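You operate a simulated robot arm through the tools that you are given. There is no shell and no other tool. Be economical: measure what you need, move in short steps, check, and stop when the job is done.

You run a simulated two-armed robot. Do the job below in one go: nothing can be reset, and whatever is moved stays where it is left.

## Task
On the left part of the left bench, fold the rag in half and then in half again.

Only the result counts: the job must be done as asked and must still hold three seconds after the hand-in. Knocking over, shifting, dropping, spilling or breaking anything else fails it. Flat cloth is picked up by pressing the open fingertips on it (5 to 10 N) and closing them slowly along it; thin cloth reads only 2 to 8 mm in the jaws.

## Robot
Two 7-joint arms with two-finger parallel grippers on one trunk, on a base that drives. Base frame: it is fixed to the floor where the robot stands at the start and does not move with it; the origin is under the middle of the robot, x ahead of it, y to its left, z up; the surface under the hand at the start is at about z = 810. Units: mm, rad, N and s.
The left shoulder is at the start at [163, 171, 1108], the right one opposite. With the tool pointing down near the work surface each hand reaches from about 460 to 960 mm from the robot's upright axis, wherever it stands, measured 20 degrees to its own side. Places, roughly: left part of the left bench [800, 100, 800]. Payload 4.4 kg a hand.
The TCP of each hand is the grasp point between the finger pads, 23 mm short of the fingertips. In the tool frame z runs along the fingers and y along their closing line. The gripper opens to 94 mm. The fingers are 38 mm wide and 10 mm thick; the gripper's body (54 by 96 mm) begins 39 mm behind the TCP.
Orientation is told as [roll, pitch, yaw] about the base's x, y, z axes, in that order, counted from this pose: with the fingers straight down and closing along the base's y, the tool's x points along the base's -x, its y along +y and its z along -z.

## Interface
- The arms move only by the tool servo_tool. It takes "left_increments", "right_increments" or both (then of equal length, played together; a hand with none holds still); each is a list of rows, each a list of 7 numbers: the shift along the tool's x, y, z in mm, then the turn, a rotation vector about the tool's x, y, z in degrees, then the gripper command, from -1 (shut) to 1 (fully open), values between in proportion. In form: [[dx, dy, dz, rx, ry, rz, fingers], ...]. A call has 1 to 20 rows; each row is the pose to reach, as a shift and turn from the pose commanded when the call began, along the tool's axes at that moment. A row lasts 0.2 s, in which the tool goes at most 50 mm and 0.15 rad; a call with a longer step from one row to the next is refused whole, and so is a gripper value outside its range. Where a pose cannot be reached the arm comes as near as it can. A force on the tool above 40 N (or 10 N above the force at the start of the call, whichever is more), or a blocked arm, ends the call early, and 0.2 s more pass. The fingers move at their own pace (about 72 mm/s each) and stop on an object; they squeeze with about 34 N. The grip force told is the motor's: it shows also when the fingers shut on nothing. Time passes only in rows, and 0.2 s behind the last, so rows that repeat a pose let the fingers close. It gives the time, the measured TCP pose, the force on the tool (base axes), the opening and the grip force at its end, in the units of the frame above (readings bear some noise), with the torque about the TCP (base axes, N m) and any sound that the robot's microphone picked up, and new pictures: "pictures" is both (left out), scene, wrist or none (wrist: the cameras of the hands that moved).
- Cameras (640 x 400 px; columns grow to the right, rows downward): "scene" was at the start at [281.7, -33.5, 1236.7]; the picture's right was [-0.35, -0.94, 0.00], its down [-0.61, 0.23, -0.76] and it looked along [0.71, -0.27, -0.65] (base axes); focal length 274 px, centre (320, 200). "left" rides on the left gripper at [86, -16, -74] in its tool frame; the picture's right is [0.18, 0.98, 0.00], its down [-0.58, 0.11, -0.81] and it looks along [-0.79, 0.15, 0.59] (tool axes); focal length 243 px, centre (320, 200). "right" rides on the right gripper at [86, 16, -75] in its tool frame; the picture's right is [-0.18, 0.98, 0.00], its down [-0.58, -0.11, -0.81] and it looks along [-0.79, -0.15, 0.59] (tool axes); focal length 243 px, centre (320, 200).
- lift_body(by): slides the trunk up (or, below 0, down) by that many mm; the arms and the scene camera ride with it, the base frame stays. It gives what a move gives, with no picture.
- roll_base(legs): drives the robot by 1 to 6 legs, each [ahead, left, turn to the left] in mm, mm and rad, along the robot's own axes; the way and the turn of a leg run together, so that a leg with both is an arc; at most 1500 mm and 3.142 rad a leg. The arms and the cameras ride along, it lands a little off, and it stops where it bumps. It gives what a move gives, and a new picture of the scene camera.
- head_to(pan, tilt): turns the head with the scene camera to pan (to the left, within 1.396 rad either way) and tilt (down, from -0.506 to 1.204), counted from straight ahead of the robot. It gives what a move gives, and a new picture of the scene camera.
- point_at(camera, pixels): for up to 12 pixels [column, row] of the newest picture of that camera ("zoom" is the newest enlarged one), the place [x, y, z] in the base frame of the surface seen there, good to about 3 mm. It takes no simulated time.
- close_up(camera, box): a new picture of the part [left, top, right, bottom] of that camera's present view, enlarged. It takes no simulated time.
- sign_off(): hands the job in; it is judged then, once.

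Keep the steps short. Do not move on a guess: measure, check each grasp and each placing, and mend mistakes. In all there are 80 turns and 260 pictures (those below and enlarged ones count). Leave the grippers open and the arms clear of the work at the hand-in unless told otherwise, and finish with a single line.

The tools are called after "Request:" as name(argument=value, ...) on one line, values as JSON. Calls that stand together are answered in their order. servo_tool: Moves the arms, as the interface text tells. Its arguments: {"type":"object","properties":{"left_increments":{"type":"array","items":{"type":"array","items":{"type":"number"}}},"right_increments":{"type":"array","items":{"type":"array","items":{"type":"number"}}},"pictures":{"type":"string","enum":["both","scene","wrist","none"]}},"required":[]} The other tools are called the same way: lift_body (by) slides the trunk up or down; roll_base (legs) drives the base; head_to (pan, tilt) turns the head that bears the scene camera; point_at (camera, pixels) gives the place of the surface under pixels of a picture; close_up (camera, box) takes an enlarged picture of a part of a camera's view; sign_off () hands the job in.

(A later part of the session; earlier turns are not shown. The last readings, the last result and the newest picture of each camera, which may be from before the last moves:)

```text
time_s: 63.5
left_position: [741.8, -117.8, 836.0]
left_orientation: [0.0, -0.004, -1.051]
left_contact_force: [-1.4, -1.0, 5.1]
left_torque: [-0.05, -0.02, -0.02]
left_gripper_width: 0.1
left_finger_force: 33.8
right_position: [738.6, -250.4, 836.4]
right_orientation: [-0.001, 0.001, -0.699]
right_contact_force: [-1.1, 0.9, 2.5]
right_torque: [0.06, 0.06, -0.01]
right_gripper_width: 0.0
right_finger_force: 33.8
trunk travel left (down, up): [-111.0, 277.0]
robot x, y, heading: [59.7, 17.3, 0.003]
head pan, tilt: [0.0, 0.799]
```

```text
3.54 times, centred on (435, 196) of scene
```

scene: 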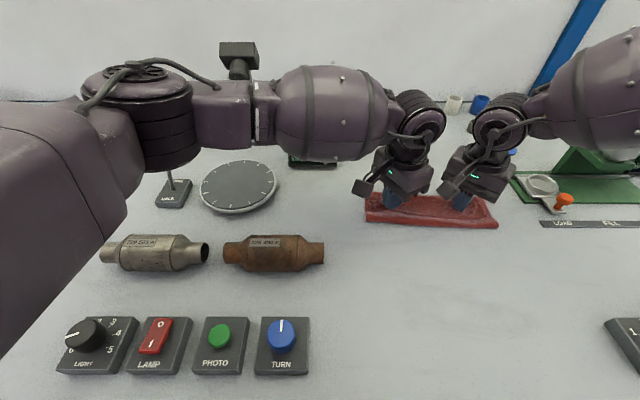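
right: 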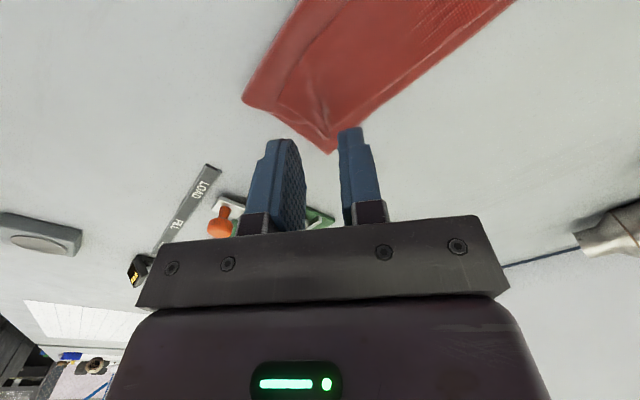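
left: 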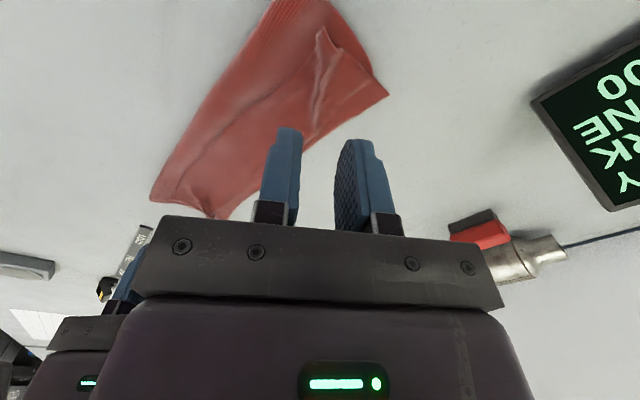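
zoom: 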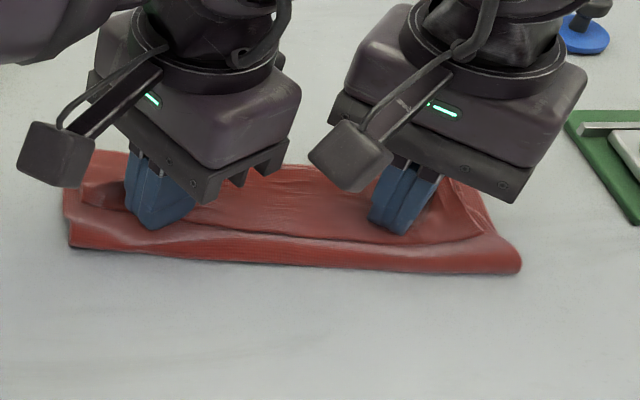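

That was refused because a row was too long. I'll raise in shorter steps, straight up.

Request:
servo_tool(left_increments=[[0, 0, -25, 0, 0, 0, -1], [0, 0, -55, 0, 0, 0, -0.7], [0, 0, -85, 0, 0, 0, -0.7]], right_increments=[[0, 0, -25, 0, 0, 0, -1], [0, 0, -55, 0, 0, 0, -0.7], [0, 0, -85, 0, 0, 0, -0.7]])

Request:
close_up(camera="scene", box=[345, 140, 525, 253])

```text
time_s: 64.3
left_position: [741.4, -116.7, 921.0]
left_orientation: [-0.001, -0.002, -1.048]
left_contact_force: [-0.2, -0.3, 0.3]
left_torque: [-0.02, -0.01, -0.01]
left_gripper_width: 14.1
left_finger_force: 0.0
right_position: [737.2, -252.4, 919.9]
right_orientation: [0.001, -0.002, -0.7]
right_contact_force: [-0.2, 0.2, -0.4]
right_torque: [-0.02, -0.02, 0.0]
right_gripper_width: 14.1
right_finger_force: 0.1
trunk travel left (down, up): [-111.0, 277.0]
robot x, y, heading: [58.2, 15.3, 0.004]
head pan, tilt: [0.0, 0.799]
```

scene: 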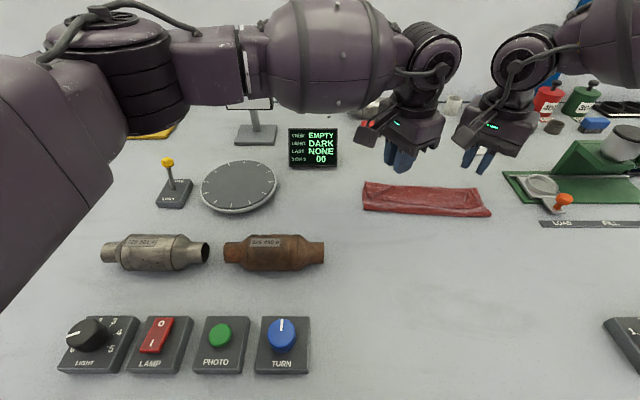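
right: 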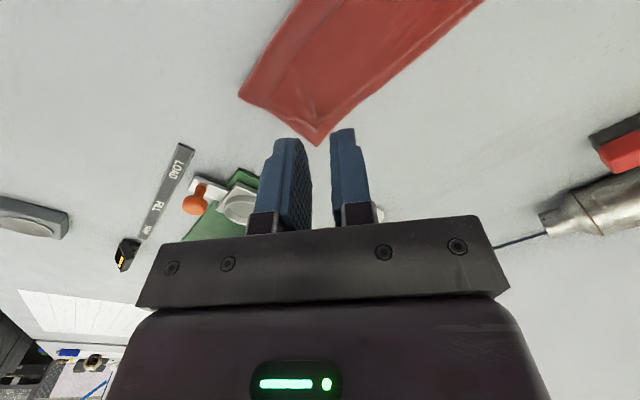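
left: 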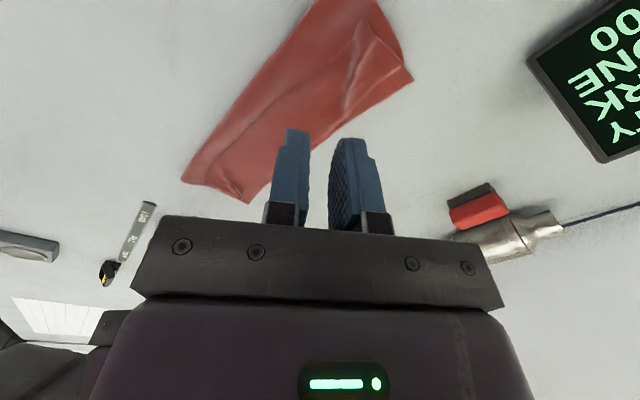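

```text
3.54 times, centred on (435, 196) of scene
```

zoom: 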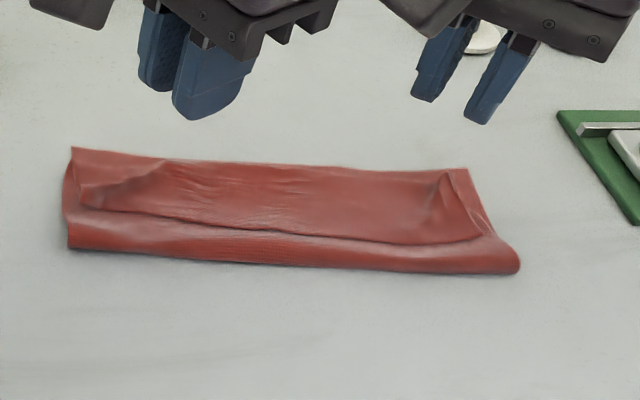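

I'll measure the crease, the strip's free edge, the ridges and the far edge in the enlarged picture.

Request:
point_at(camera="zoom", pixels=[[74, 150], [270, 166], [464, 172], [72, 244], [300, 260], [515, 268], [86, 206], [130, 210], [260, 227], [400, 240], [470, 236], [330, 200]])

Request:
close_up(camera="scene", box=[355, 175, 425, 219])

Request:
close_up(camera="scene", box=[430, 178, 500, 222])

```text
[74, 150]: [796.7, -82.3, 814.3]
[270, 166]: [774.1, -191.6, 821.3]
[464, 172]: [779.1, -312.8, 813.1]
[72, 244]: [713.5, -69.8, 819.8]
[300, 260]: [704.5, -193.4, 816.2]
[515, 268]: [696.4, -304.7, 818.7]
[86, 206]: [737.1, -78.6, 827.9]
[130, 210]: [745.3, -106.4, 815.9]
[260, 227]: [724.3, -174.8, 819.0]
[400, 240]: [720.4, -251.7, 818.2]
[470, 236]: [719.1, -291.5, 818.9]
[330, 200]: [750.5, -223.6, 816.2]
```

```text
9.09 times, centred on (390, 197) of scene
```

zoom: 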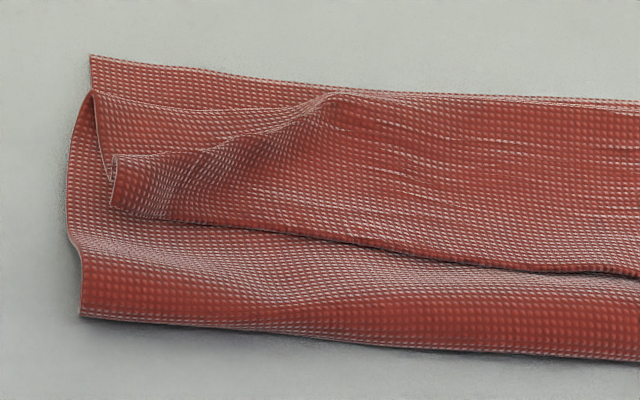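

```text
9.09 times, centred on (465, 200) of scene
```

zoom: 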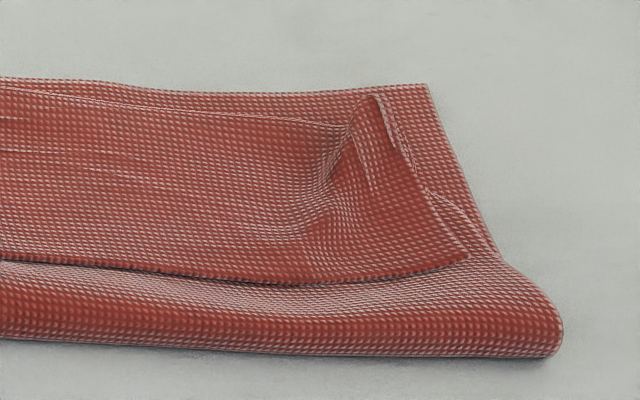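

Now it's clear: crease at x≈706, strip's free edge at x≈740 (left) and 720 (right), far edge at 797 and 779. I'll drive 30 mm further ahead for reach, then set the fingers 20 mm apart over the strip just behind its free edge.

Request:
roll_base(legs=[[30, 0, 0]])

```text
time_s: 65.2
left_position: [772.1, -117.5, 920.4]
left_orientation: [0.001, -0.001, -1.051]
left_contact_force: [-0.1, 0.3, -0.4]
left_torque: [0.02, 0.0, -0.02]
left_gripper_width: 13.8
left_finger_force: 0.1
right_position: [769.8, -252.3, 919.9]
right_orientation: [0.001, 0.0, -0.701]
right_contact_force: [-0.2, -0.1, -0.5]
right_torque: [0.01, 0.02, 0.0]
right_gripper_width: 14.0
right_finger_force: 0.1
trunk travel left (down, up): [-111.0, 277.0]
robot x, y, heading: [85.4, 22.1, 0.003]
head pan, tilt: [0.0, 0.799]
```

scene: 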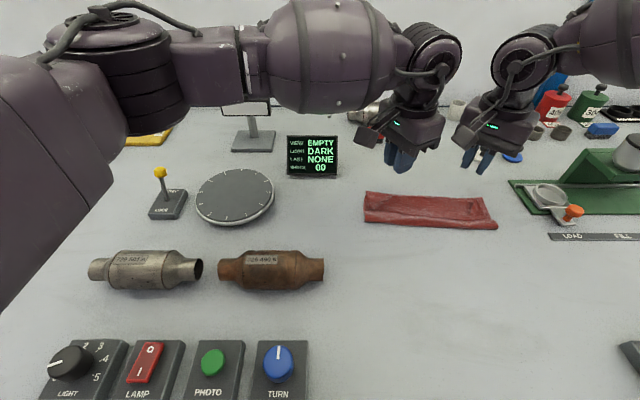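

Moving over the strip: left to (754,-122) and right to (739,-262), down to z≈839.

Request:
servo_tool(left_increments=[[4.6, -18, 25, 0, 0, 0, -0.57], [4.6, -18, 50, 0, 0, 0, -0.57], [4.6, -18, 75, 0, 0, 0, -0.57], [4.6, -18, 81, 0, 0, 0, -0.57]], right_increments=[[17.3, -27.6, 20, 0, 0, 0, -0.57], [17.3, -27.6, 50, 0, 0, 0, -0.57], [17.3, -27.6, 75, 0, 0, 0, -0.57], [17.3, -27.6, 81, 0, 0, 0, -0.57]])

Request:
close_up(camera="scene", box=[345, 140, 525, 253])

```text
time_s: 66.2
left_position: [755.2, -123.6, 836.8]
left_orientation: [-0.002, -0.003, -1.051]
left_contact_force: [-0.9, 0.0, 0.1]
left_torque: [0.01, 0.02, 0.03]
left_gripper_width: 20.2
left_finger_force: 0.0
right_position: [738.3, -262.6, 839.9]
right_orientation: [0.0, -0.001, -0.7]
right_contact_force: [0.0, 0.3, 0.6]
right_torque: [0.0, 0.0, 0.01]
right_gripper_width: 20.2
right_finger_force: 0.1
trunk travel left (down, up): [-111.0, 277.0]
robot x, y, heading: [87.8, 17.7, 0.002]
head pan, tilt: [0.0, 0.799]
```

scene: 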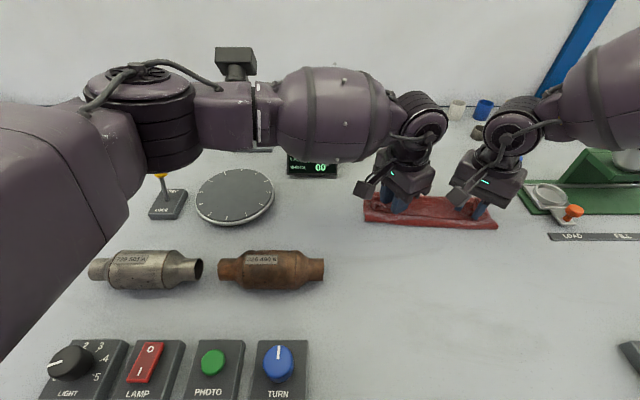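
right: 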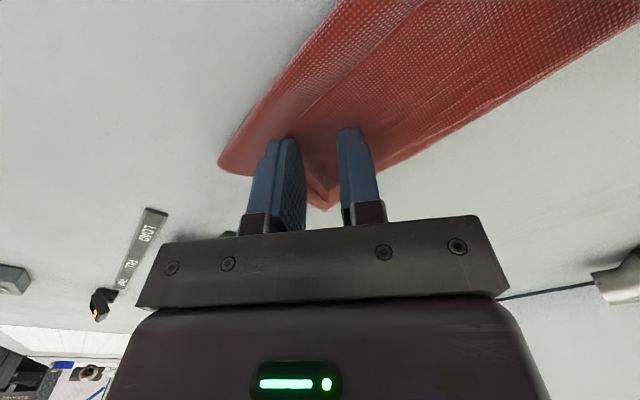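
left: 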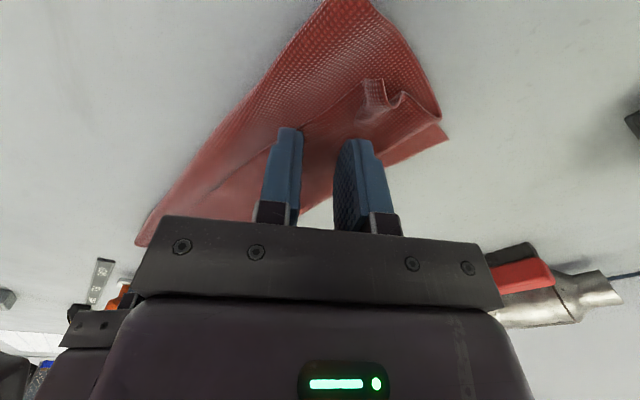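

```text
3.54 times, centred on (435, 196) of scene
```

zoom: 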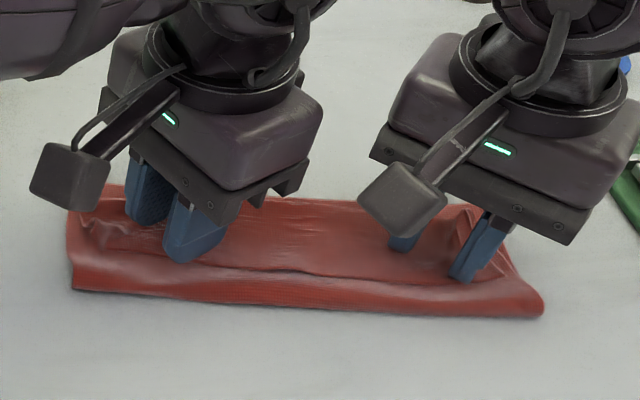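

The near fingers sit just on the strip's edge. I'll press gently: left 1.5 mm, right 3 mm.

Request:
servo_tool(left_increments=[[0, 0, 1, 0, 0, 0, -0.57], [0, 0, 2, 0, 0, 0, -0.57]], right_increments=[[0, 0, 1.5, 0, 0, 0, -0.57], [0, 0, 3, 0, 0, 0, -0.57]], pictures="none")

```text
time_s: 66.8
left_position: [754.4, -122.9, 835.9]
left_orientation: [0.0, -0.003, -1.051]
left_contact_force: [0.3, 0.4, 1.5]
left_torque: [0.02, -0.05, 0.0]
left_gripper_width: 20.2
left_finger_force: 0.0
right_position: [737.2, -261.3, 836.5]
right_orientation: [0.003, -0.001, -0.703]
right_contact_force: [1.2, -0.3, 2.8]
right_torque: [-0.02, 0.0, -0.02]
right_gripper_width: 20.3
right_finger_force: 0.2
trunk travel left (down, up): [-111.0, 277.0]
robot x, y, heading: [87.2, 19.0, 0.008]
head pan, tilt: [0.0, 0.799]
```

Light contact, 1.5 N and 2.8 N. I'll add 0.7 mm left and 0.3 mm right, then close slowly.

Request:
servo_tool(left_increments=[[0, 0, 0.7, 0, 0, 0, -0.57], [0, 0, 0.7, 0, 0, 0, -0.64], [0, 0, 0.7, 0, 0, 0, -0.71], [0, 0, 0.7, 0, 0, 0, -0.78], [0, 0, 0.7, 0, 0, 0, -0.85], [0, 0, 0.7, 0, 0, 0, -0.92], [0, 0, 0.7, 0, 0, 0, -1], [0, 0, 0.7, 0, 0, 0, -1]], right_increments=[[0, 0, 0.3, 0, 0, 0, -0.57], [0, 0, 0.3, 0, 0, 0, -0.64], [0, 0, 0.3, 0, 0, 0, -0.71], [0, 0, 0.3, 0, 0, 0, -0.78], [0, 0, 0.3, 0, 0, 0, -0.85], [0, 0, 0.3, 0, 0, 0, -0.92], [0, 0, 0.3, 0, 0, 0, -1], [0, 0, 0.3, 0, 0, 0, -1]])

Request:
close_up(camera="scene", box=[345, 140, 525, 253])

```text
time_s: 68.5
left_position: [753.6, -122.9, 837.5]
left_orientation: [-0.001, -0.001, -1.054]
left_contact_force: [-1.3, -8.1, 2.7]
left_torque: [-0.16, 0.02, 0.01]
left_gripper_width: 2.1
left_finger_force: 34.0
right_position: [736.9, -261.7, 836.8]
right_orientation: [0.001, -0.001, -0.7]
right_contact_force: [2.0, 8.1, 7.7]
right_torque: [0.13, -0.08, -0.07]
right_gripper_width: 2.3
right_finger_force: 34.2
trunk travel left (down, up): [-111.0, 277.0]
robot x, y, heading: [87.5, 21.1, -0.004]
head pan, tilt: [0.0, 0.799]
```

scene: 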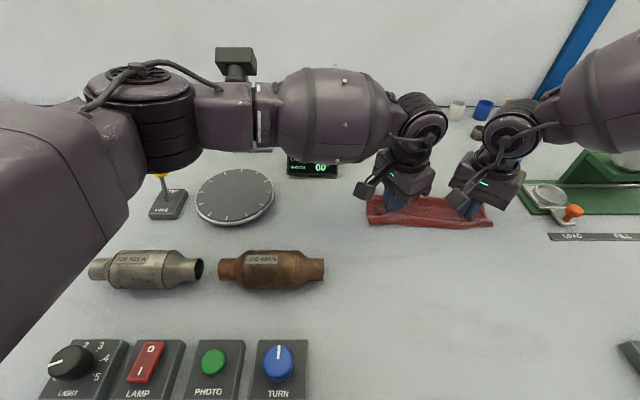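
right: 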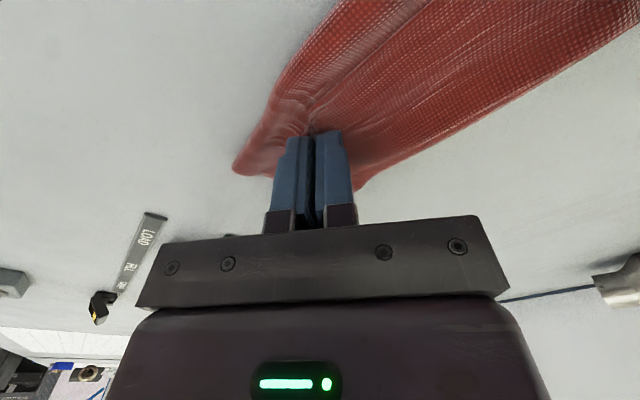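
left: 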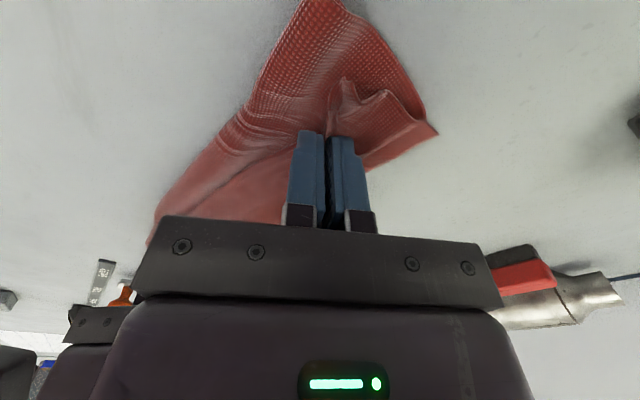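

```text
3.54 times, centred on (435, 196) of scene
```

zoom: 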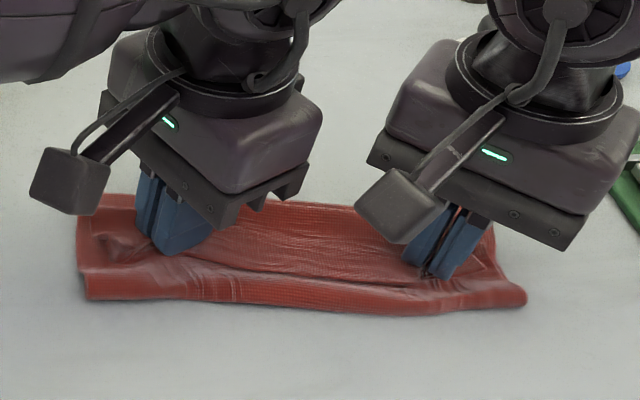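

Both jaws read about 2 mm, so one doubled layer each. I'll lift 30 mm, easing the hands 4 mm inward, and see what comes up.

Request:
servo_tool(left_increments=[[-3.5, -2, -5, 0, 0, 0, -1], [-3.5, -2, -15, 0, 0, 0, -1], [-3.5, -2, -30, 0, 0, 0, -1], [-3.5, -2, -30, 0, 0, 0, -1]], right_increments=[[2.6, 3, -5, 0, 0, 0, -1], [2.6, 3, -15, 0, 0, 0, -1], [2.6, 3, -30, 0, 0, 0, -1], [2.6, 3, -30, 0, 0, 0, -1]])

Request:
close_up(camera="scene", box=[345, 140, 525, 253])

```text
time_s: 69.5
left_position: [754.9, -125.8, 864.9]
left_orientation: [-0.002, -0.001, -1.05]
left_contact_force: [-0.3, 0.0, -0.9]
left_torque: [0.03, -0.02, -0.03]
left_gripper_width: 2.4
left_finger_force: 34.1
right_position: [735.4, -258.5, 865.8]
right_orientation: [-0.001, -0.001, -0.702]
right_contact_force: [0.1, 0.1, 0.3]
right_torque: [0.01, 0.01, 0.0]
right_gripper_width: 2.3
right_finger_force: 34.3
trunk travel left (down, up): [-111.0, 277.0]
robot x, y, heading: [91.6, 18.4, 0.005]
head pan, tilt: [0.0, 0.799]
```

scene: 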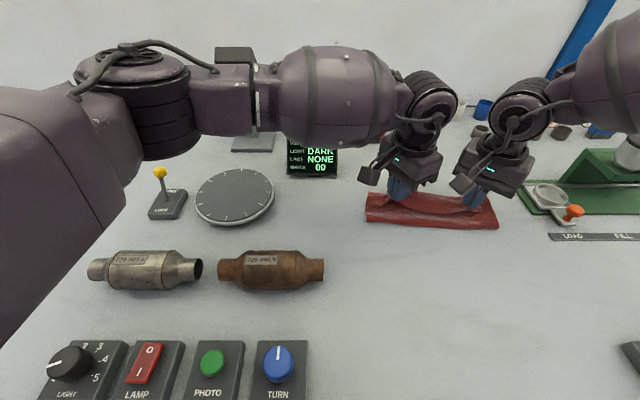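
right: 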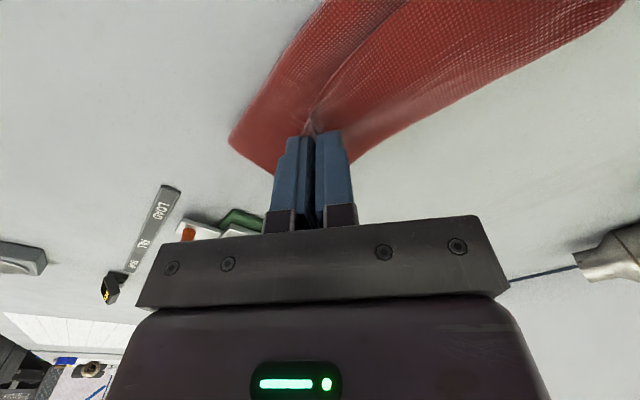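
left: 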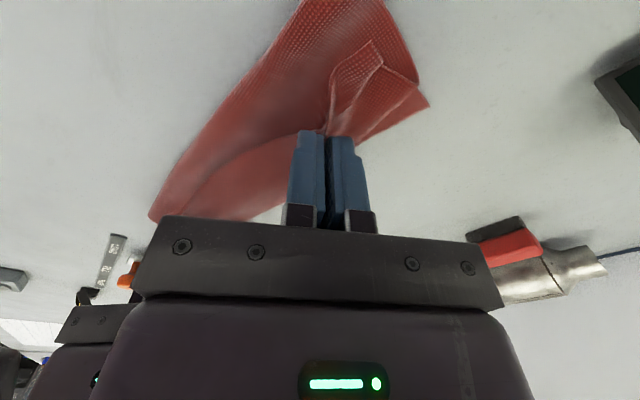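

```text
3.54 times, centred on (435, 196) of scene
```

zoom: 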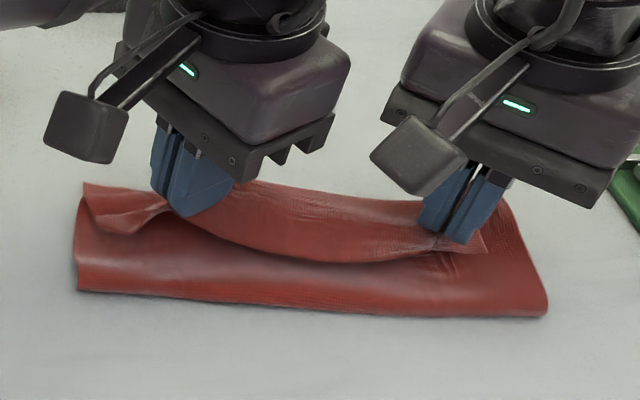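

The strip's edge is now lifted by both hands, free of the layers below. I'll carry it forward 45 mm over the far edge, a little higher.

Request:
servo_tool(left_increments=[[-2.5, 4.3, -8, 0, 0, 0, -1], [-5, 8.7, -13, 0, 0, 0, -1], [-7.5, 13, -16, 0, 0, 0, -1], [-10, 17.3, -18, 0, 0, 0, -1], [-15, 26, -18, 0, 0, 0, -1], [-20, 34.7, -15, 0, 0, 0, -1], [-22.4, 39, -8, 0, 0, 0, -1]], right_increments=[[-3.8, 3.2, -8, 0, 0, 0, -1], [-7.7, 6.4, -13, 0, 0, 0, -1], [-11.5, 9.7, -16, 0, 0, 0, -1], [-15.3, 12.9, -18, 0, 0, 0, -1], [-23, 19.3, -18, 0, 0, 0, -1], [-30.6, 25.8, -15, 0, 0, 0, -1], [-34.4, 29, -8, 0, 0, 0, -1]])

Request:
close_up(camera="scene", box=[345, 130, 525, 243])

```text
time_s: 71.2
left_position: [798.9, -127.2, 873.0]
left_orientation: [-0.002, -0.001, -1.051]
left_contact_force: [0.9, -0.7, -0.1]
left_torque: [-0.01, 0.0, -0.03]
left_gripper_width: 2.1
left_finger_force: 34.2
right_position: [783.0, -256.2, 871.7]
right_orientation: [0.0, -0.001, -0.702]
right_contact_force: [1.1, 0.2, 0.3]
right_torque: [0.0, -0.01, 0.01]
right_gripper_width: 2.1
right_finger_force: 34.0
trunk travel left (down, up): [-111.0, 277.0]
robot x, y, heading: [89.1, 18.7, 0.005]
head pan, tilt: [0.0, 0.799]
```

scene: 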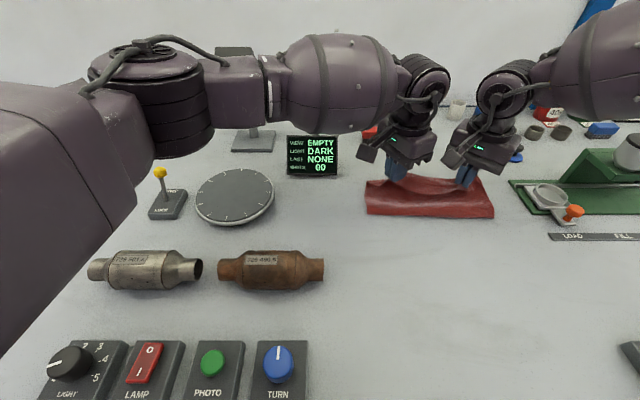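
right: 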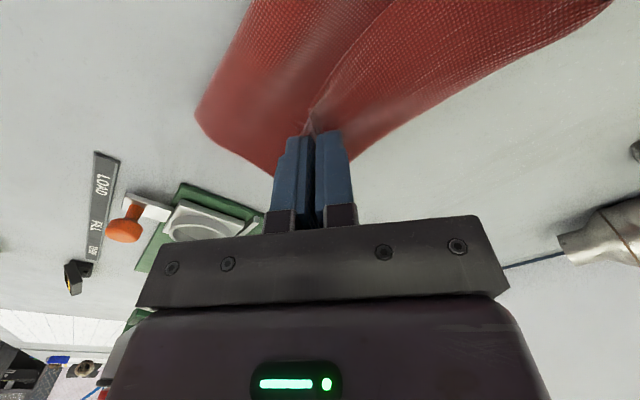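
left: 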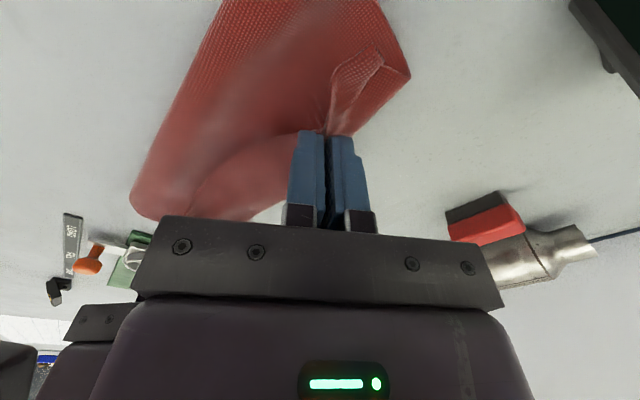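

```text
3.54 times, centred on (435, 186) of scene
```

zoom: 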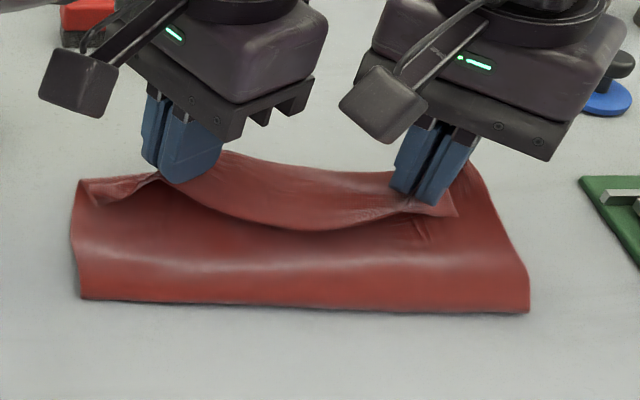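

The flap is well across, with the last 15–20 mm of edge hanging down. I'll overshoot 14 mm, touch the hanging edge to the bench, then move back while lowering so that edge lays itself forward.

Request:
servo_tool(left_increments=[[-3.5, 6.1, 0, 0, 0, 0, -1], [-7, 12.1, 4, 0, 0, 0, -1], [-7, 12.1, 12, 0, 0, 0, -1], [-7, 12.1, 20, 0, 0, 0, -1], [-7, 12.1, 25, 0, 0, 0, -1], [-4, 6.9, 28, 0, 0, 0, -1], [-1, 1.7, 31, 0, 0, 0, -1], [2.5, -4.3, 34, 0, 0, 0, -1], [5.5, -9.5, 35, 0, 0, 0, -1], [9, -15.6, 35, 0, 0, 0, -1]], right_increments=[[-5.4, 4.5, 0, 0, 0, 0, -1], [-10.7, 9, 4, 0, 0, 0, -1], [-10.7, 9, 12, 0, 0, 0, -1], [-10.7, 9, 20, 0, 0, 0, -1], [-10.7, 9, 25, 0, 0, 0, -1], [-6.1, 5.2, 28, 0, 0, 0, -1], [-1.5, 1.3, 31, 0, 0, 0, -1], [3.8, -3.2, 34, 0, 0, 0, -1], [8.4, -7.1, 35, 0, 0, 0, -1], [13.8, -11.6, 35, 0, 0, 0, -1]])

Request:
close_up(camera="scene", box=[345, 130, 525, 243])

Request:
close_up(camera="left", box=[120, 0, 440, 200])

```text
time_s: 73.3
left_position: [781.4, -127.2, 838.2]
left_orientation: [-0.003, -0.002, -1.051]
left_contact_force: [0.0, -0.1, 0.2]
left_torque: [0.0, 0.0, -0.02]
left_gripper_width: 2.2
left_finger_force: 34.1
right_position: [763.4, -258.4, 841.2]
right_orientation: [0.0, 0.001, -0.701]
right_contact_force: [0.1, -0.7, -0.3]
right_torque: [-0.03, -0.03, 0.02]
right_gripper_width: 2.0
right_finger_force: 33.4
trunk travel left (down, up): [-111.0, 277.0]
robot x, y, heading: [90.5, 18.7, 0.001]
head pan, tilt: [0.0, 0.799]
```

scene: 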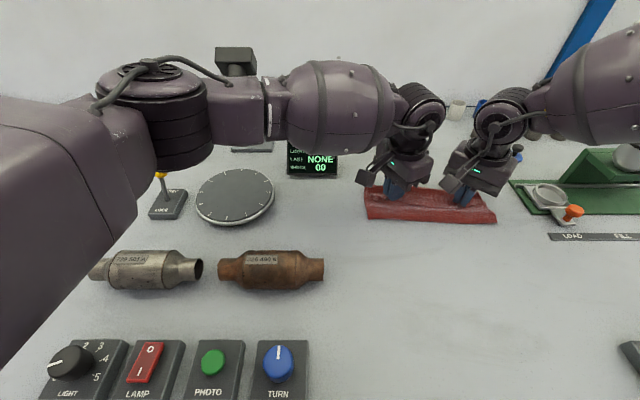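
right: 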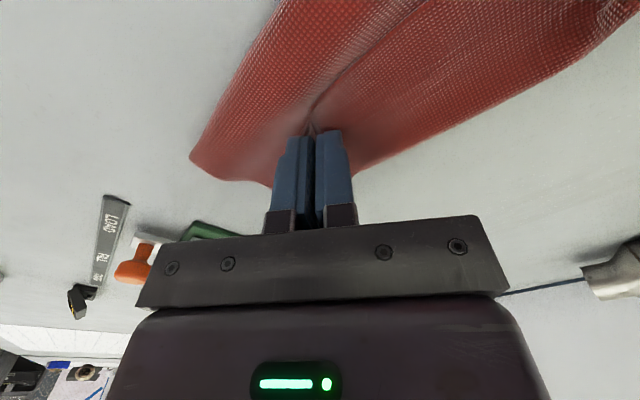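
left: 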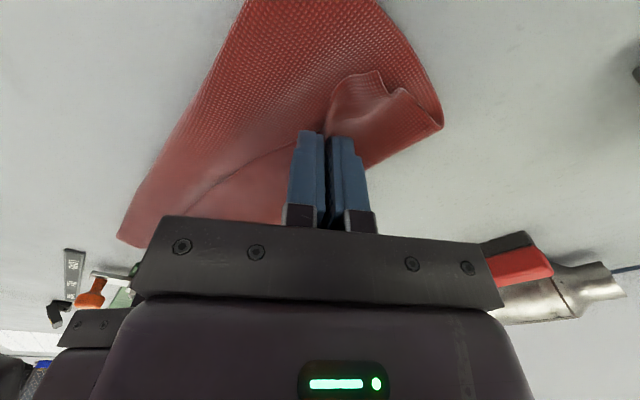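

```text
3.54 times, centred on (435, 186) of scene
```

zoom: 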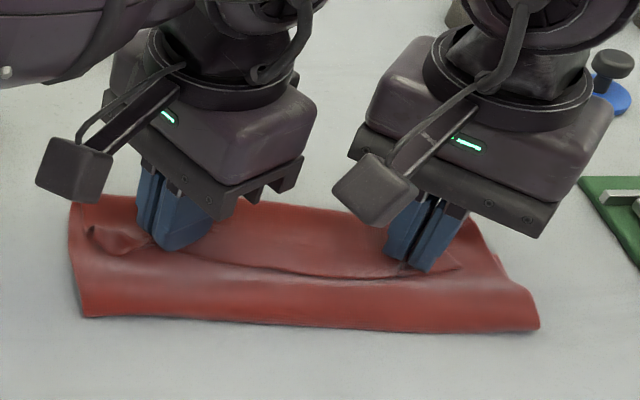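

```text
2.00 times, centred on (280, 100) of left
```

zoom: 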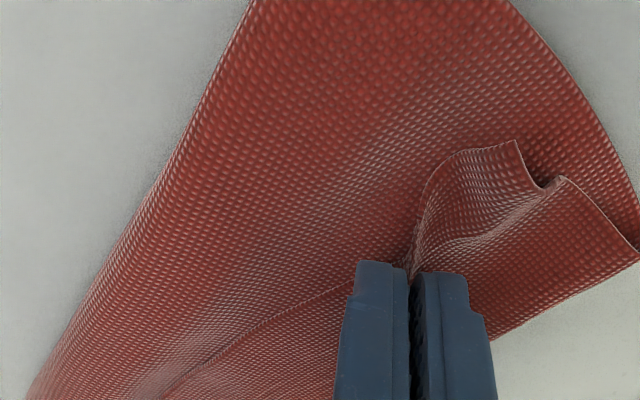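

The edge still lies turned back about 20–25 mm, half of before. I'll release, rise and measure for one more pinch right at the edge.

Request:
servo_tool(left_increments=[[0, 0, 0, 0, 0, 0, -0.8], [0, 0, 0, 0, 0, 0, -0.6], [0, 0, 0, 0, 0, 0, -0.6], [0, 0, -20, 0, 0, 0, -0.6], [0, 0, -50, 0, 0, 0, -0.65], [0, 0, -80, 0, 0, 0, -0.65]], right_increments=[[0, 0, 0, 0, 0, 0, -0.8], [0, 0, 0, 0, 0, 0, -0.6], [0, 0, 0, 0, 0, 0, -0.6], [0, 0, -20, 0, 0, 0, -0.6], [0, 0, -50, 0, 0, 0, -0.65], [0, 0, -80, 0, 0, 0, -0.65]], pictures="none")

Request:
close_up(camera="scene", box=[350, 170, 430, 220])

Request:
close_up(camera="scene", box=[425, 175, 505, 225])

Request:
close_up(camera="scene", box=[345, 140, 525, 253])

```text
time_s: 74.8
left_position: [780.6, -126.0, 920.2]
left_orientation: [0.0, -0.003, -1.051]
left_contact_force: [0.4, 0.1, 0.6]
left_torque: [-0.02, 0.0, 0.03]
left_gripper_width: 16.3
left_finger_force: 0.0
right_position: [765.1, -256.2, 919.8]
right_orientation: [0.0, -0.002, -0.702]
right_contact_force: [-1.1, 0.4, 0.4]
right_torque: [0.01, 0.02, -0.02]
right_gripper_width: 16.6
right_finger_force: 0.0
trunk travel left (down, up): [-111.0, 277.0]
robot x, y, heading: [88.9, 20.1, 0.002]
head pan, tilt: [0.0, 0.799]
```

```text
8.00 times, centred on (390, 195) of scene
```

zoom: 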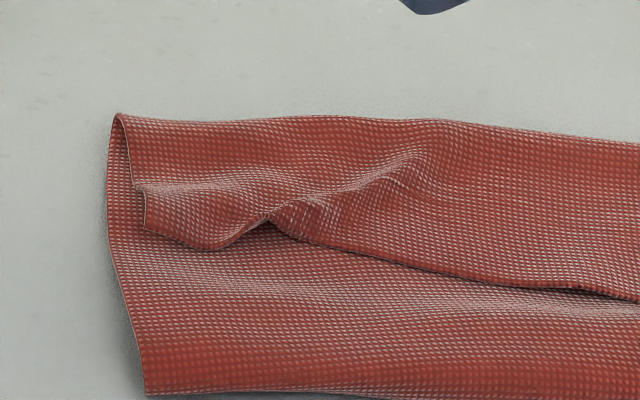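

```text
8.00 times, centred on (465, 200) of scene
```

zoom: 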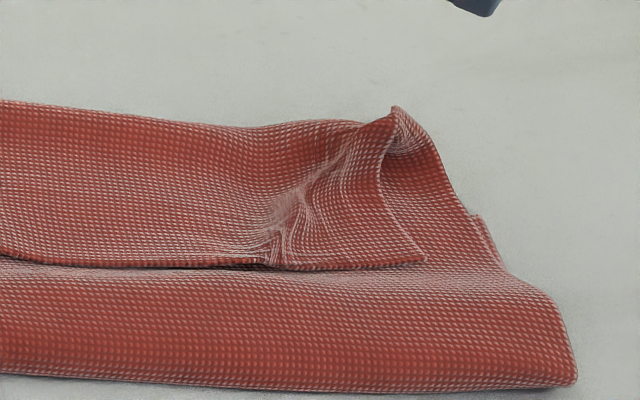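

```text
3.54 times, centred on (435, 196) of scene
```

zoom: 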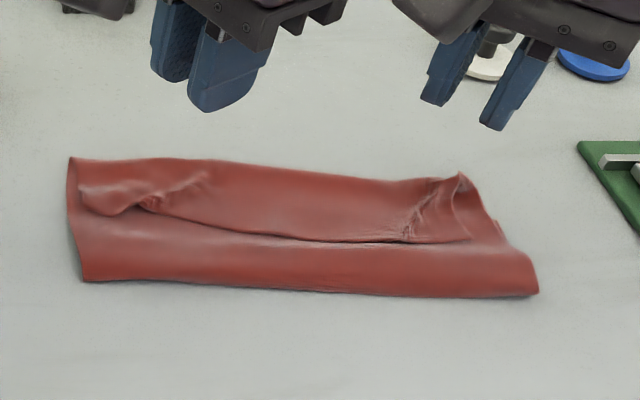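

I'll measure this new state.

Request:
point_at(camera="zoom", pixels=[[72, 162], [210, 165], [330, 178], [460, 178], [86, 276], [310, 288], [535, 292], [115, 213], [180, 215], [290, 235], [400, 240], [466, 238]])

Request:
close_up(camera="left", box=[100, 0, 480, 238])

Request:
close_up(camera="right", box=[160, 0, 540, 238])

```text
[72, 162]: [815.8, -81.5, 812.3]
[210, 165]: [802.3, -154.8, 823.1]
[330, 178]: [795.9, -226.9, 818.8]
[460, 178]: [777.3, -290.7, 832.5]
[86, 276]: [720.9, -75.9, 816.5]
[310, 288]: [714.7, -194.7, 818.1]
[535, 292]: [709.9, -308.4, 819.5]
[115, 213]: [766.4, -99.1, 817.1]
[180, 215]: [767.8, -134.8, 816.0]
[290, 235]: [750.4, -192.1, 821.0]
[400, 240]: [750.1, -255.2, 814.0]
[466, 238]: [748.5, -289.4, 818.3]
```

```text
1.68 times, centred on (290, 119) of left
```

zoom: 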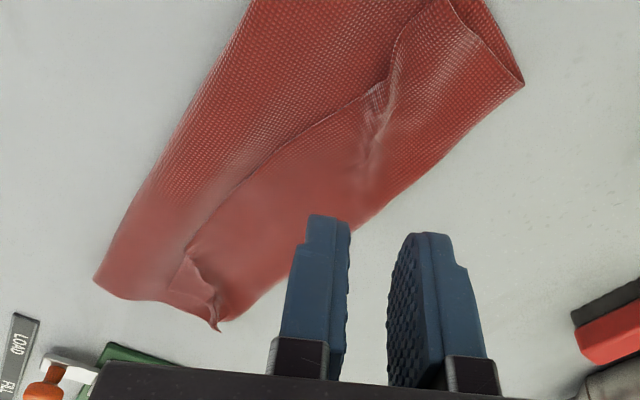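

```text
1.68 times, centred on (350, 119) of right
```

zoom: 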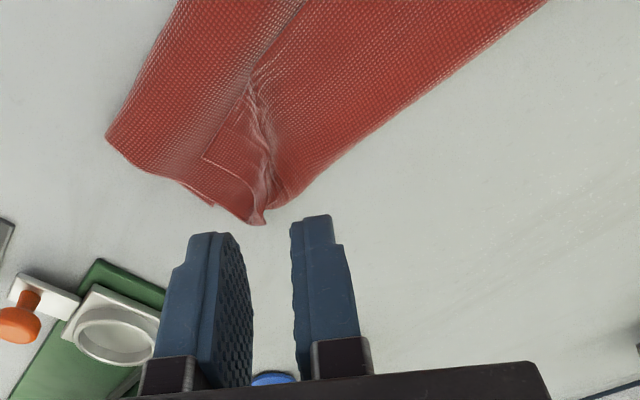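

The flap now reaches the far edge and about 45 mm is turned back, with the free edge at x≈766 (left) and 750 (right). This time I'll straddle the edge itself: left at (775,-108) and right at (760,-272), 16 mm open.

Request:
servo_tool(left_increments=[[18.6, 3.8, 20, 0, 0, 0, -0.65], [18.6, 3.8, 50, 0, 0, 0, -0.65], [18.6, 3.8, 78, 0, 0, 0, -0.65], [18.6, 3.8, 83, 0, 0, 0, -0.65], [18.6, 3.8, 84, 0, 0, 0, -0.65]], right_increments=[[-6.5, -15.4, 20, 0, 0, 0, -0.65], [-6.5, -15.4, 50, 0, 0, 0, -0.65], [-6.5, -15.4, 78, 0, 0, 0, -0.65], [-6.5, -15.4, 83, 0, 0, 0, -0.65], [-6.5, -15.4, 84, 0, 0, 0, -0.65]], pictures="none")

Request:
close_up(camera="scene", box=[345, 140, 525, 253])

```text
time_s: 76.0
left_position: [774.1, -108.8, 835.9]
left_orientation: [0.002, -0.005, -1.051]
left_contact_force: [1.0, -0.4, 6.1]
left_torque: [0.03, -0.04, 0.0]
left_gripper_width: 16.3
left_finger_force: 0.3
right_position: [760.4, -275.4, 835.5]
right_orientation: [0.004, -0.004, -0.703]
right_contact_force: [0.2, 0.9, 9.1]
right_torque: [0.0, -0.03, 0.02]
right_gripper_width: 16.5
right_finger_force: 0.0
trunk travel left (down, up): [-111.0, 277.0]
robot x, y, heading: [86.9, 21.3, 0.004]
head pan, tilt: [0.0, 0.799]
```

```text
3.54 times, centred on (435, 196) of scene
```

zoom: 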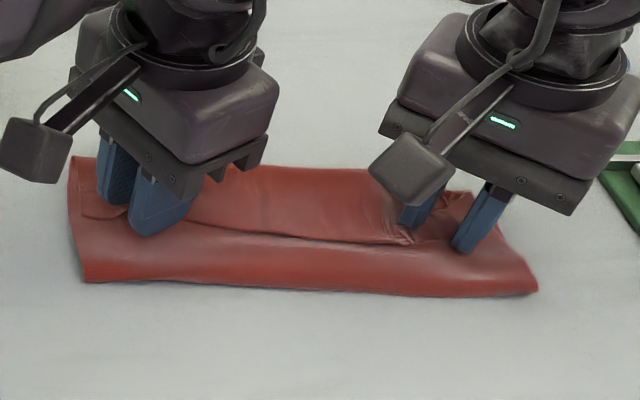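

Contact is 6 N and 9 N and the near fingers straddle the edge. I'll ease slightly, close slowly, then lift 30 mm.

Request:
servo_tool(left_increments=[[0, 0, -0.3, 0, 0, 0, -0.7], [0, 0, -0.3, 0, 0, 0, -0.76], [0, 0, -0.3, 0, 0, 0, -0.82], [0, 0, -0.3, 0, 0, 0, -0.88], [0, 0, -0.3, 0, 0, 0, -0.94], [0, 0, -0.3, 0, 0, 0, -1], [0, 0, -0.3, 0, 0, 0, -1], [0, 0, -0.3, 0, 0, 0, -1], [-3, -2, -8, 0, 0, 0, -1], [-3, -2, -18, 0, 0, 0, -1], [-3, -2, -30, 0, 0, 0, -1]], right_increments=[[0, 0, -0.6, 0, 0, 0, -0.7], [0, 0, -0.6, 0, 0, 0, -0.76], [0, 0, -0.6, 0, 0, 0, -0.82], [0, 0, -0.6, 0, 0, 0, -0.88], [0, 0, -0.6, 0, 0, 0, -0.94], [0, 0, -0.6, 0, 0, 0, -1], [0, 0, -0.6, 0, 0, 0, -1], [0, 0, -0.6, 0, 0, 0, -1], [2.6, 3, -8, 0, 0, 0, -1], [2.6, 3, -18, 0, 0, 0, -1], [2.6, 3, -30, 0, 0, 0, -1]])

Request:
close_up(camera="scene", box=[345, 140, 525, 253])

```text
time_s: 78.3
left_position: [774.1, -113.0, 864.5]
left_orientation: [-0.001, -0.001, -1.05]
left_contact_force: [0.2, 0.0, -0.5]
left_torque: [0.01, -0.02, -0.01]
left_gripper_width: 2.3
left_finger_force: 34.5
right_position: [759.5, -270.4, 864.4]
right_orientation: [0.0, 0.001, -0.699]
right_contact_force: [-0.6, 0.9, -0.1]
right_torque: [-0.03, -0.03, -0.02]
right_gripper_width: 1.6
right_finger_force: 34.1
trunk travel left (down, up): [-111.0, 277.0]
robot x, y, heading: [86.7, 18.0, 0.001]
head pan, tilt: [0.0, 0.799]
```

scene: 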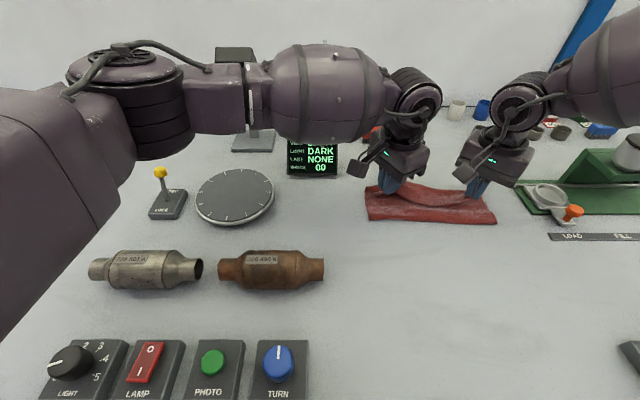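
right: 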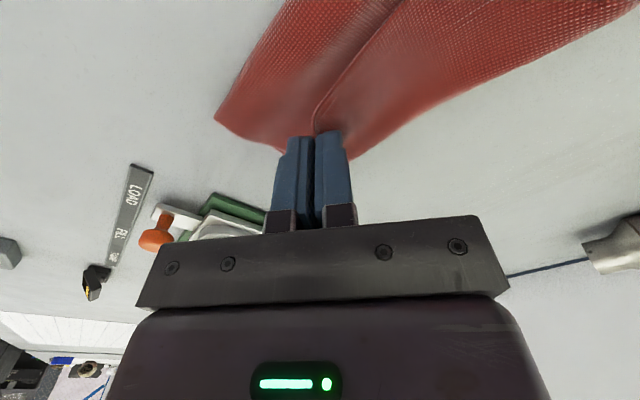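
left: 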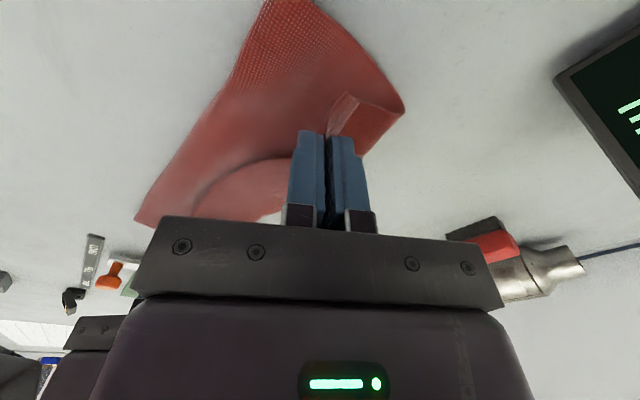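

```text
3.54 times, centred on (435, 196) of scene
```

zoom: 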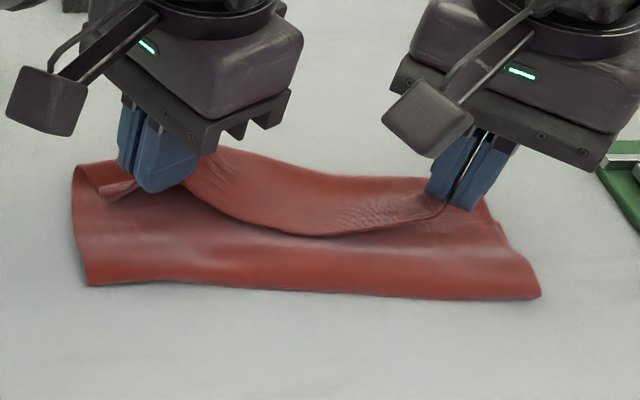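

Now the edge itself is held: right reads 1.6 mm, just the hem, and the left has about a 10 mm tail. I'll raise the flap higher, carry it over 30 mm and lower it onto the far edge, spreading the hands a little.

Request:
servo_tool(left_increments=[[0.9, 0.5, -15, 0, 0, 0, -1], [-0.8, 5.3, -30, 0, 0, 0, -1], [-2.5, 12.4, -38, 0, 0, 0, -1], [-5.6, 19.8, -38, 0, 0, 0, -1], [-9.6, 26.8, -30, 0, 0, 0, -1], [-11.6, 30.2, -18, 0, 0, 0, -1], [-11.6, 30.2, -5, 0, 0, 0, -1], [-10.6, 28.5, 8, 0, 0, 0, -1], [-9.6, 26.8, 18, 0, 0, 0, -1], [-9.6, 26.8, 25, 0, 0, 0, -1]], right_increments=[[-0.6, -0.8, -15, 0, 0, 0, -1], [-5.8, 0.9, -30, 0, 0, 0, -1], [-12.4, 3.9, -38, 0, 0, 0, -1], [-19.8, 7.5, -38, 0, 0, 0, -1], [-25.9, 12.7, -30, 0, 0, 0, -1], [-29, 15.3, -18, 0, 0, 0, -1], [-29, 15.3, -5, 0, 0, 0, -1], [-27.5, 14, 8, 0, 0, 0, -1], [-25.9, 12.7, 18, 0, 0, 0, -1], [-25.9, 12.7, 25, 0, 0, 0, -1]])

Request:
close_up(camera="scene", box=[345, 130, 525, 243])

```text
time_s: 80.5
left_position: [802.0, -107.4, 838.6]
left_orientation: [0.0, -0.001, -1.05]
left_contact_force: [0.0, -2.2, 0.2]
left_torque: [-0.04, 0.04, -0.01]
left_gripper_width: 2.3
left_finger_force: 34.0
right_position: [787.0, -278.3, 838.6]
right_orientation: [0.0, -0.001, -0.701]
right_contact_force: [-0.9, 2.2, 0.5]
right_torque: [0.02, 0.01, 0.0]
right_gripper_width: 1.9
right_finger_force: 34.0
trunk travel left (down, up): [-111.0, 277.0]
robot x, y, heading: [88.6, 20.1, 0.001]
head pan, tilt: [0.0, 0.799]
```

scene: 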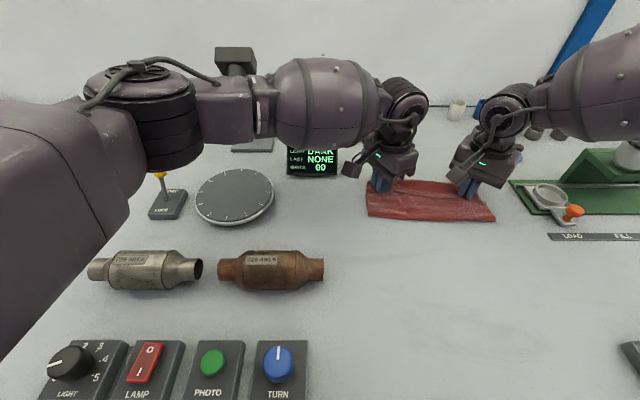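
right: 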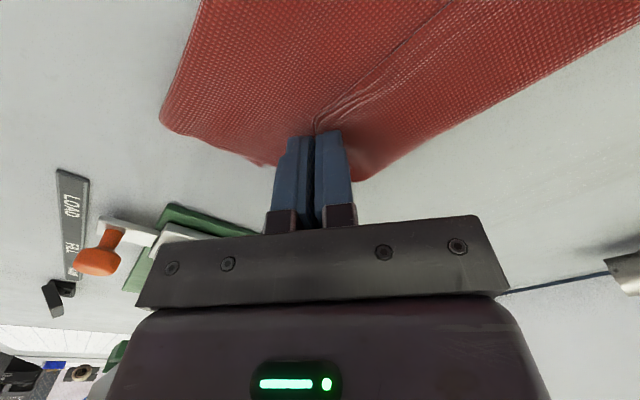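
left: 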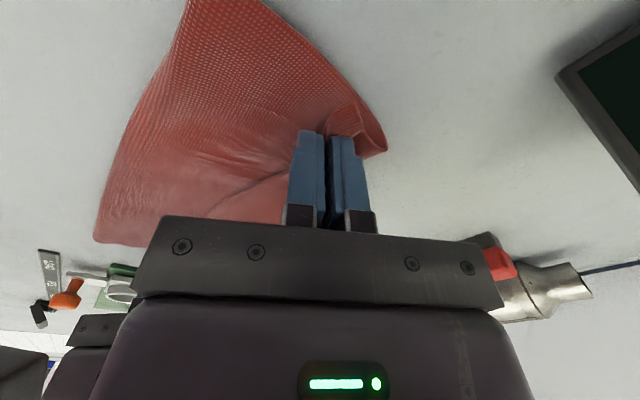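

```text
3.54 times, centred on (435, 186) of scene
```

zoom: 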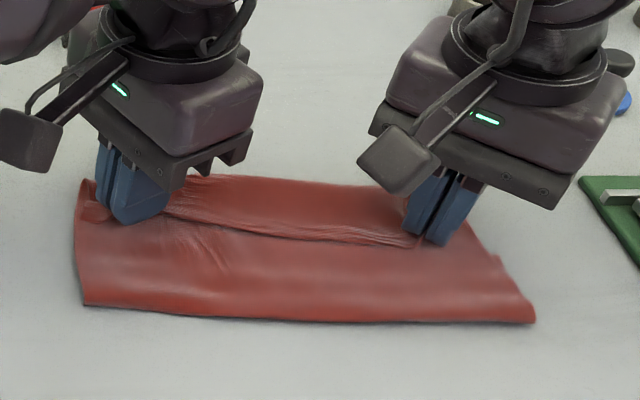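

I'll measure the free edge, the far boundary and the crease here.

Request:
point_at(camera="zoom", pixels=[[220, 178], [300, 183], [370, 187], [220, 228], [300, 236], [380, 244], [85, 300], [300, 318], [530, 318], [90, 185], [490, 255], [300, 210]])

Request:
close_up(camera="scene", box=[360, 170, 480, 225])

Request:
close_up(camera="right", box=[140, 0, 560, 200])

```text
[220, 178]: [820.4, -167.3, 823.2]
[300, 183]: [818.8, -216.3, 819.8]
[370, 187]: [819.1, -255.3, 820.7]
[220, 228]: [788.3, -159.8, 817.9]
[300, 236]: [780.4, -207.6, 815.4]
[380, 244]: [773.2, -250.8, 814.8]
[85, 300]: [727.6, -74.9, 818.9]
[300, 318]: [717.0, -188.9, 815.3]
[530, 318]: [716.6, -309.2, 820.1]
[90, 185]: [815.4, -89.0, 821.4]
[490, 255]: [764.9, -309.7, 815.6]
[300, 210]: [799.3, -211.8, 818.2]
```

```text
5.33 times, centred on (420, 198) of scene
```

zoom: 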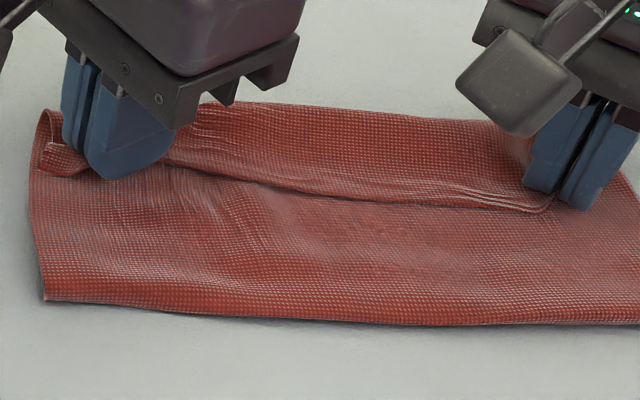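

```text
1.52 times, centred on (350, 100) of right
```

zoom: 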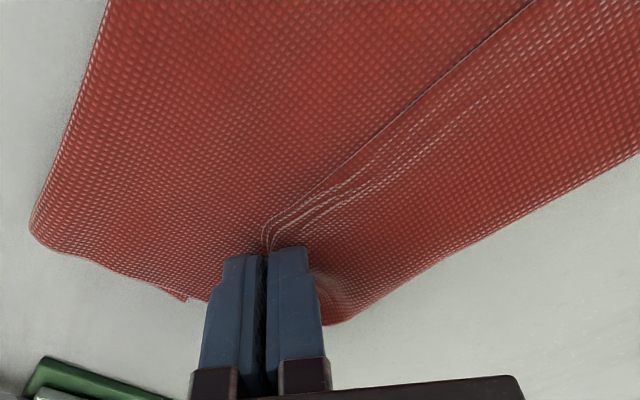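

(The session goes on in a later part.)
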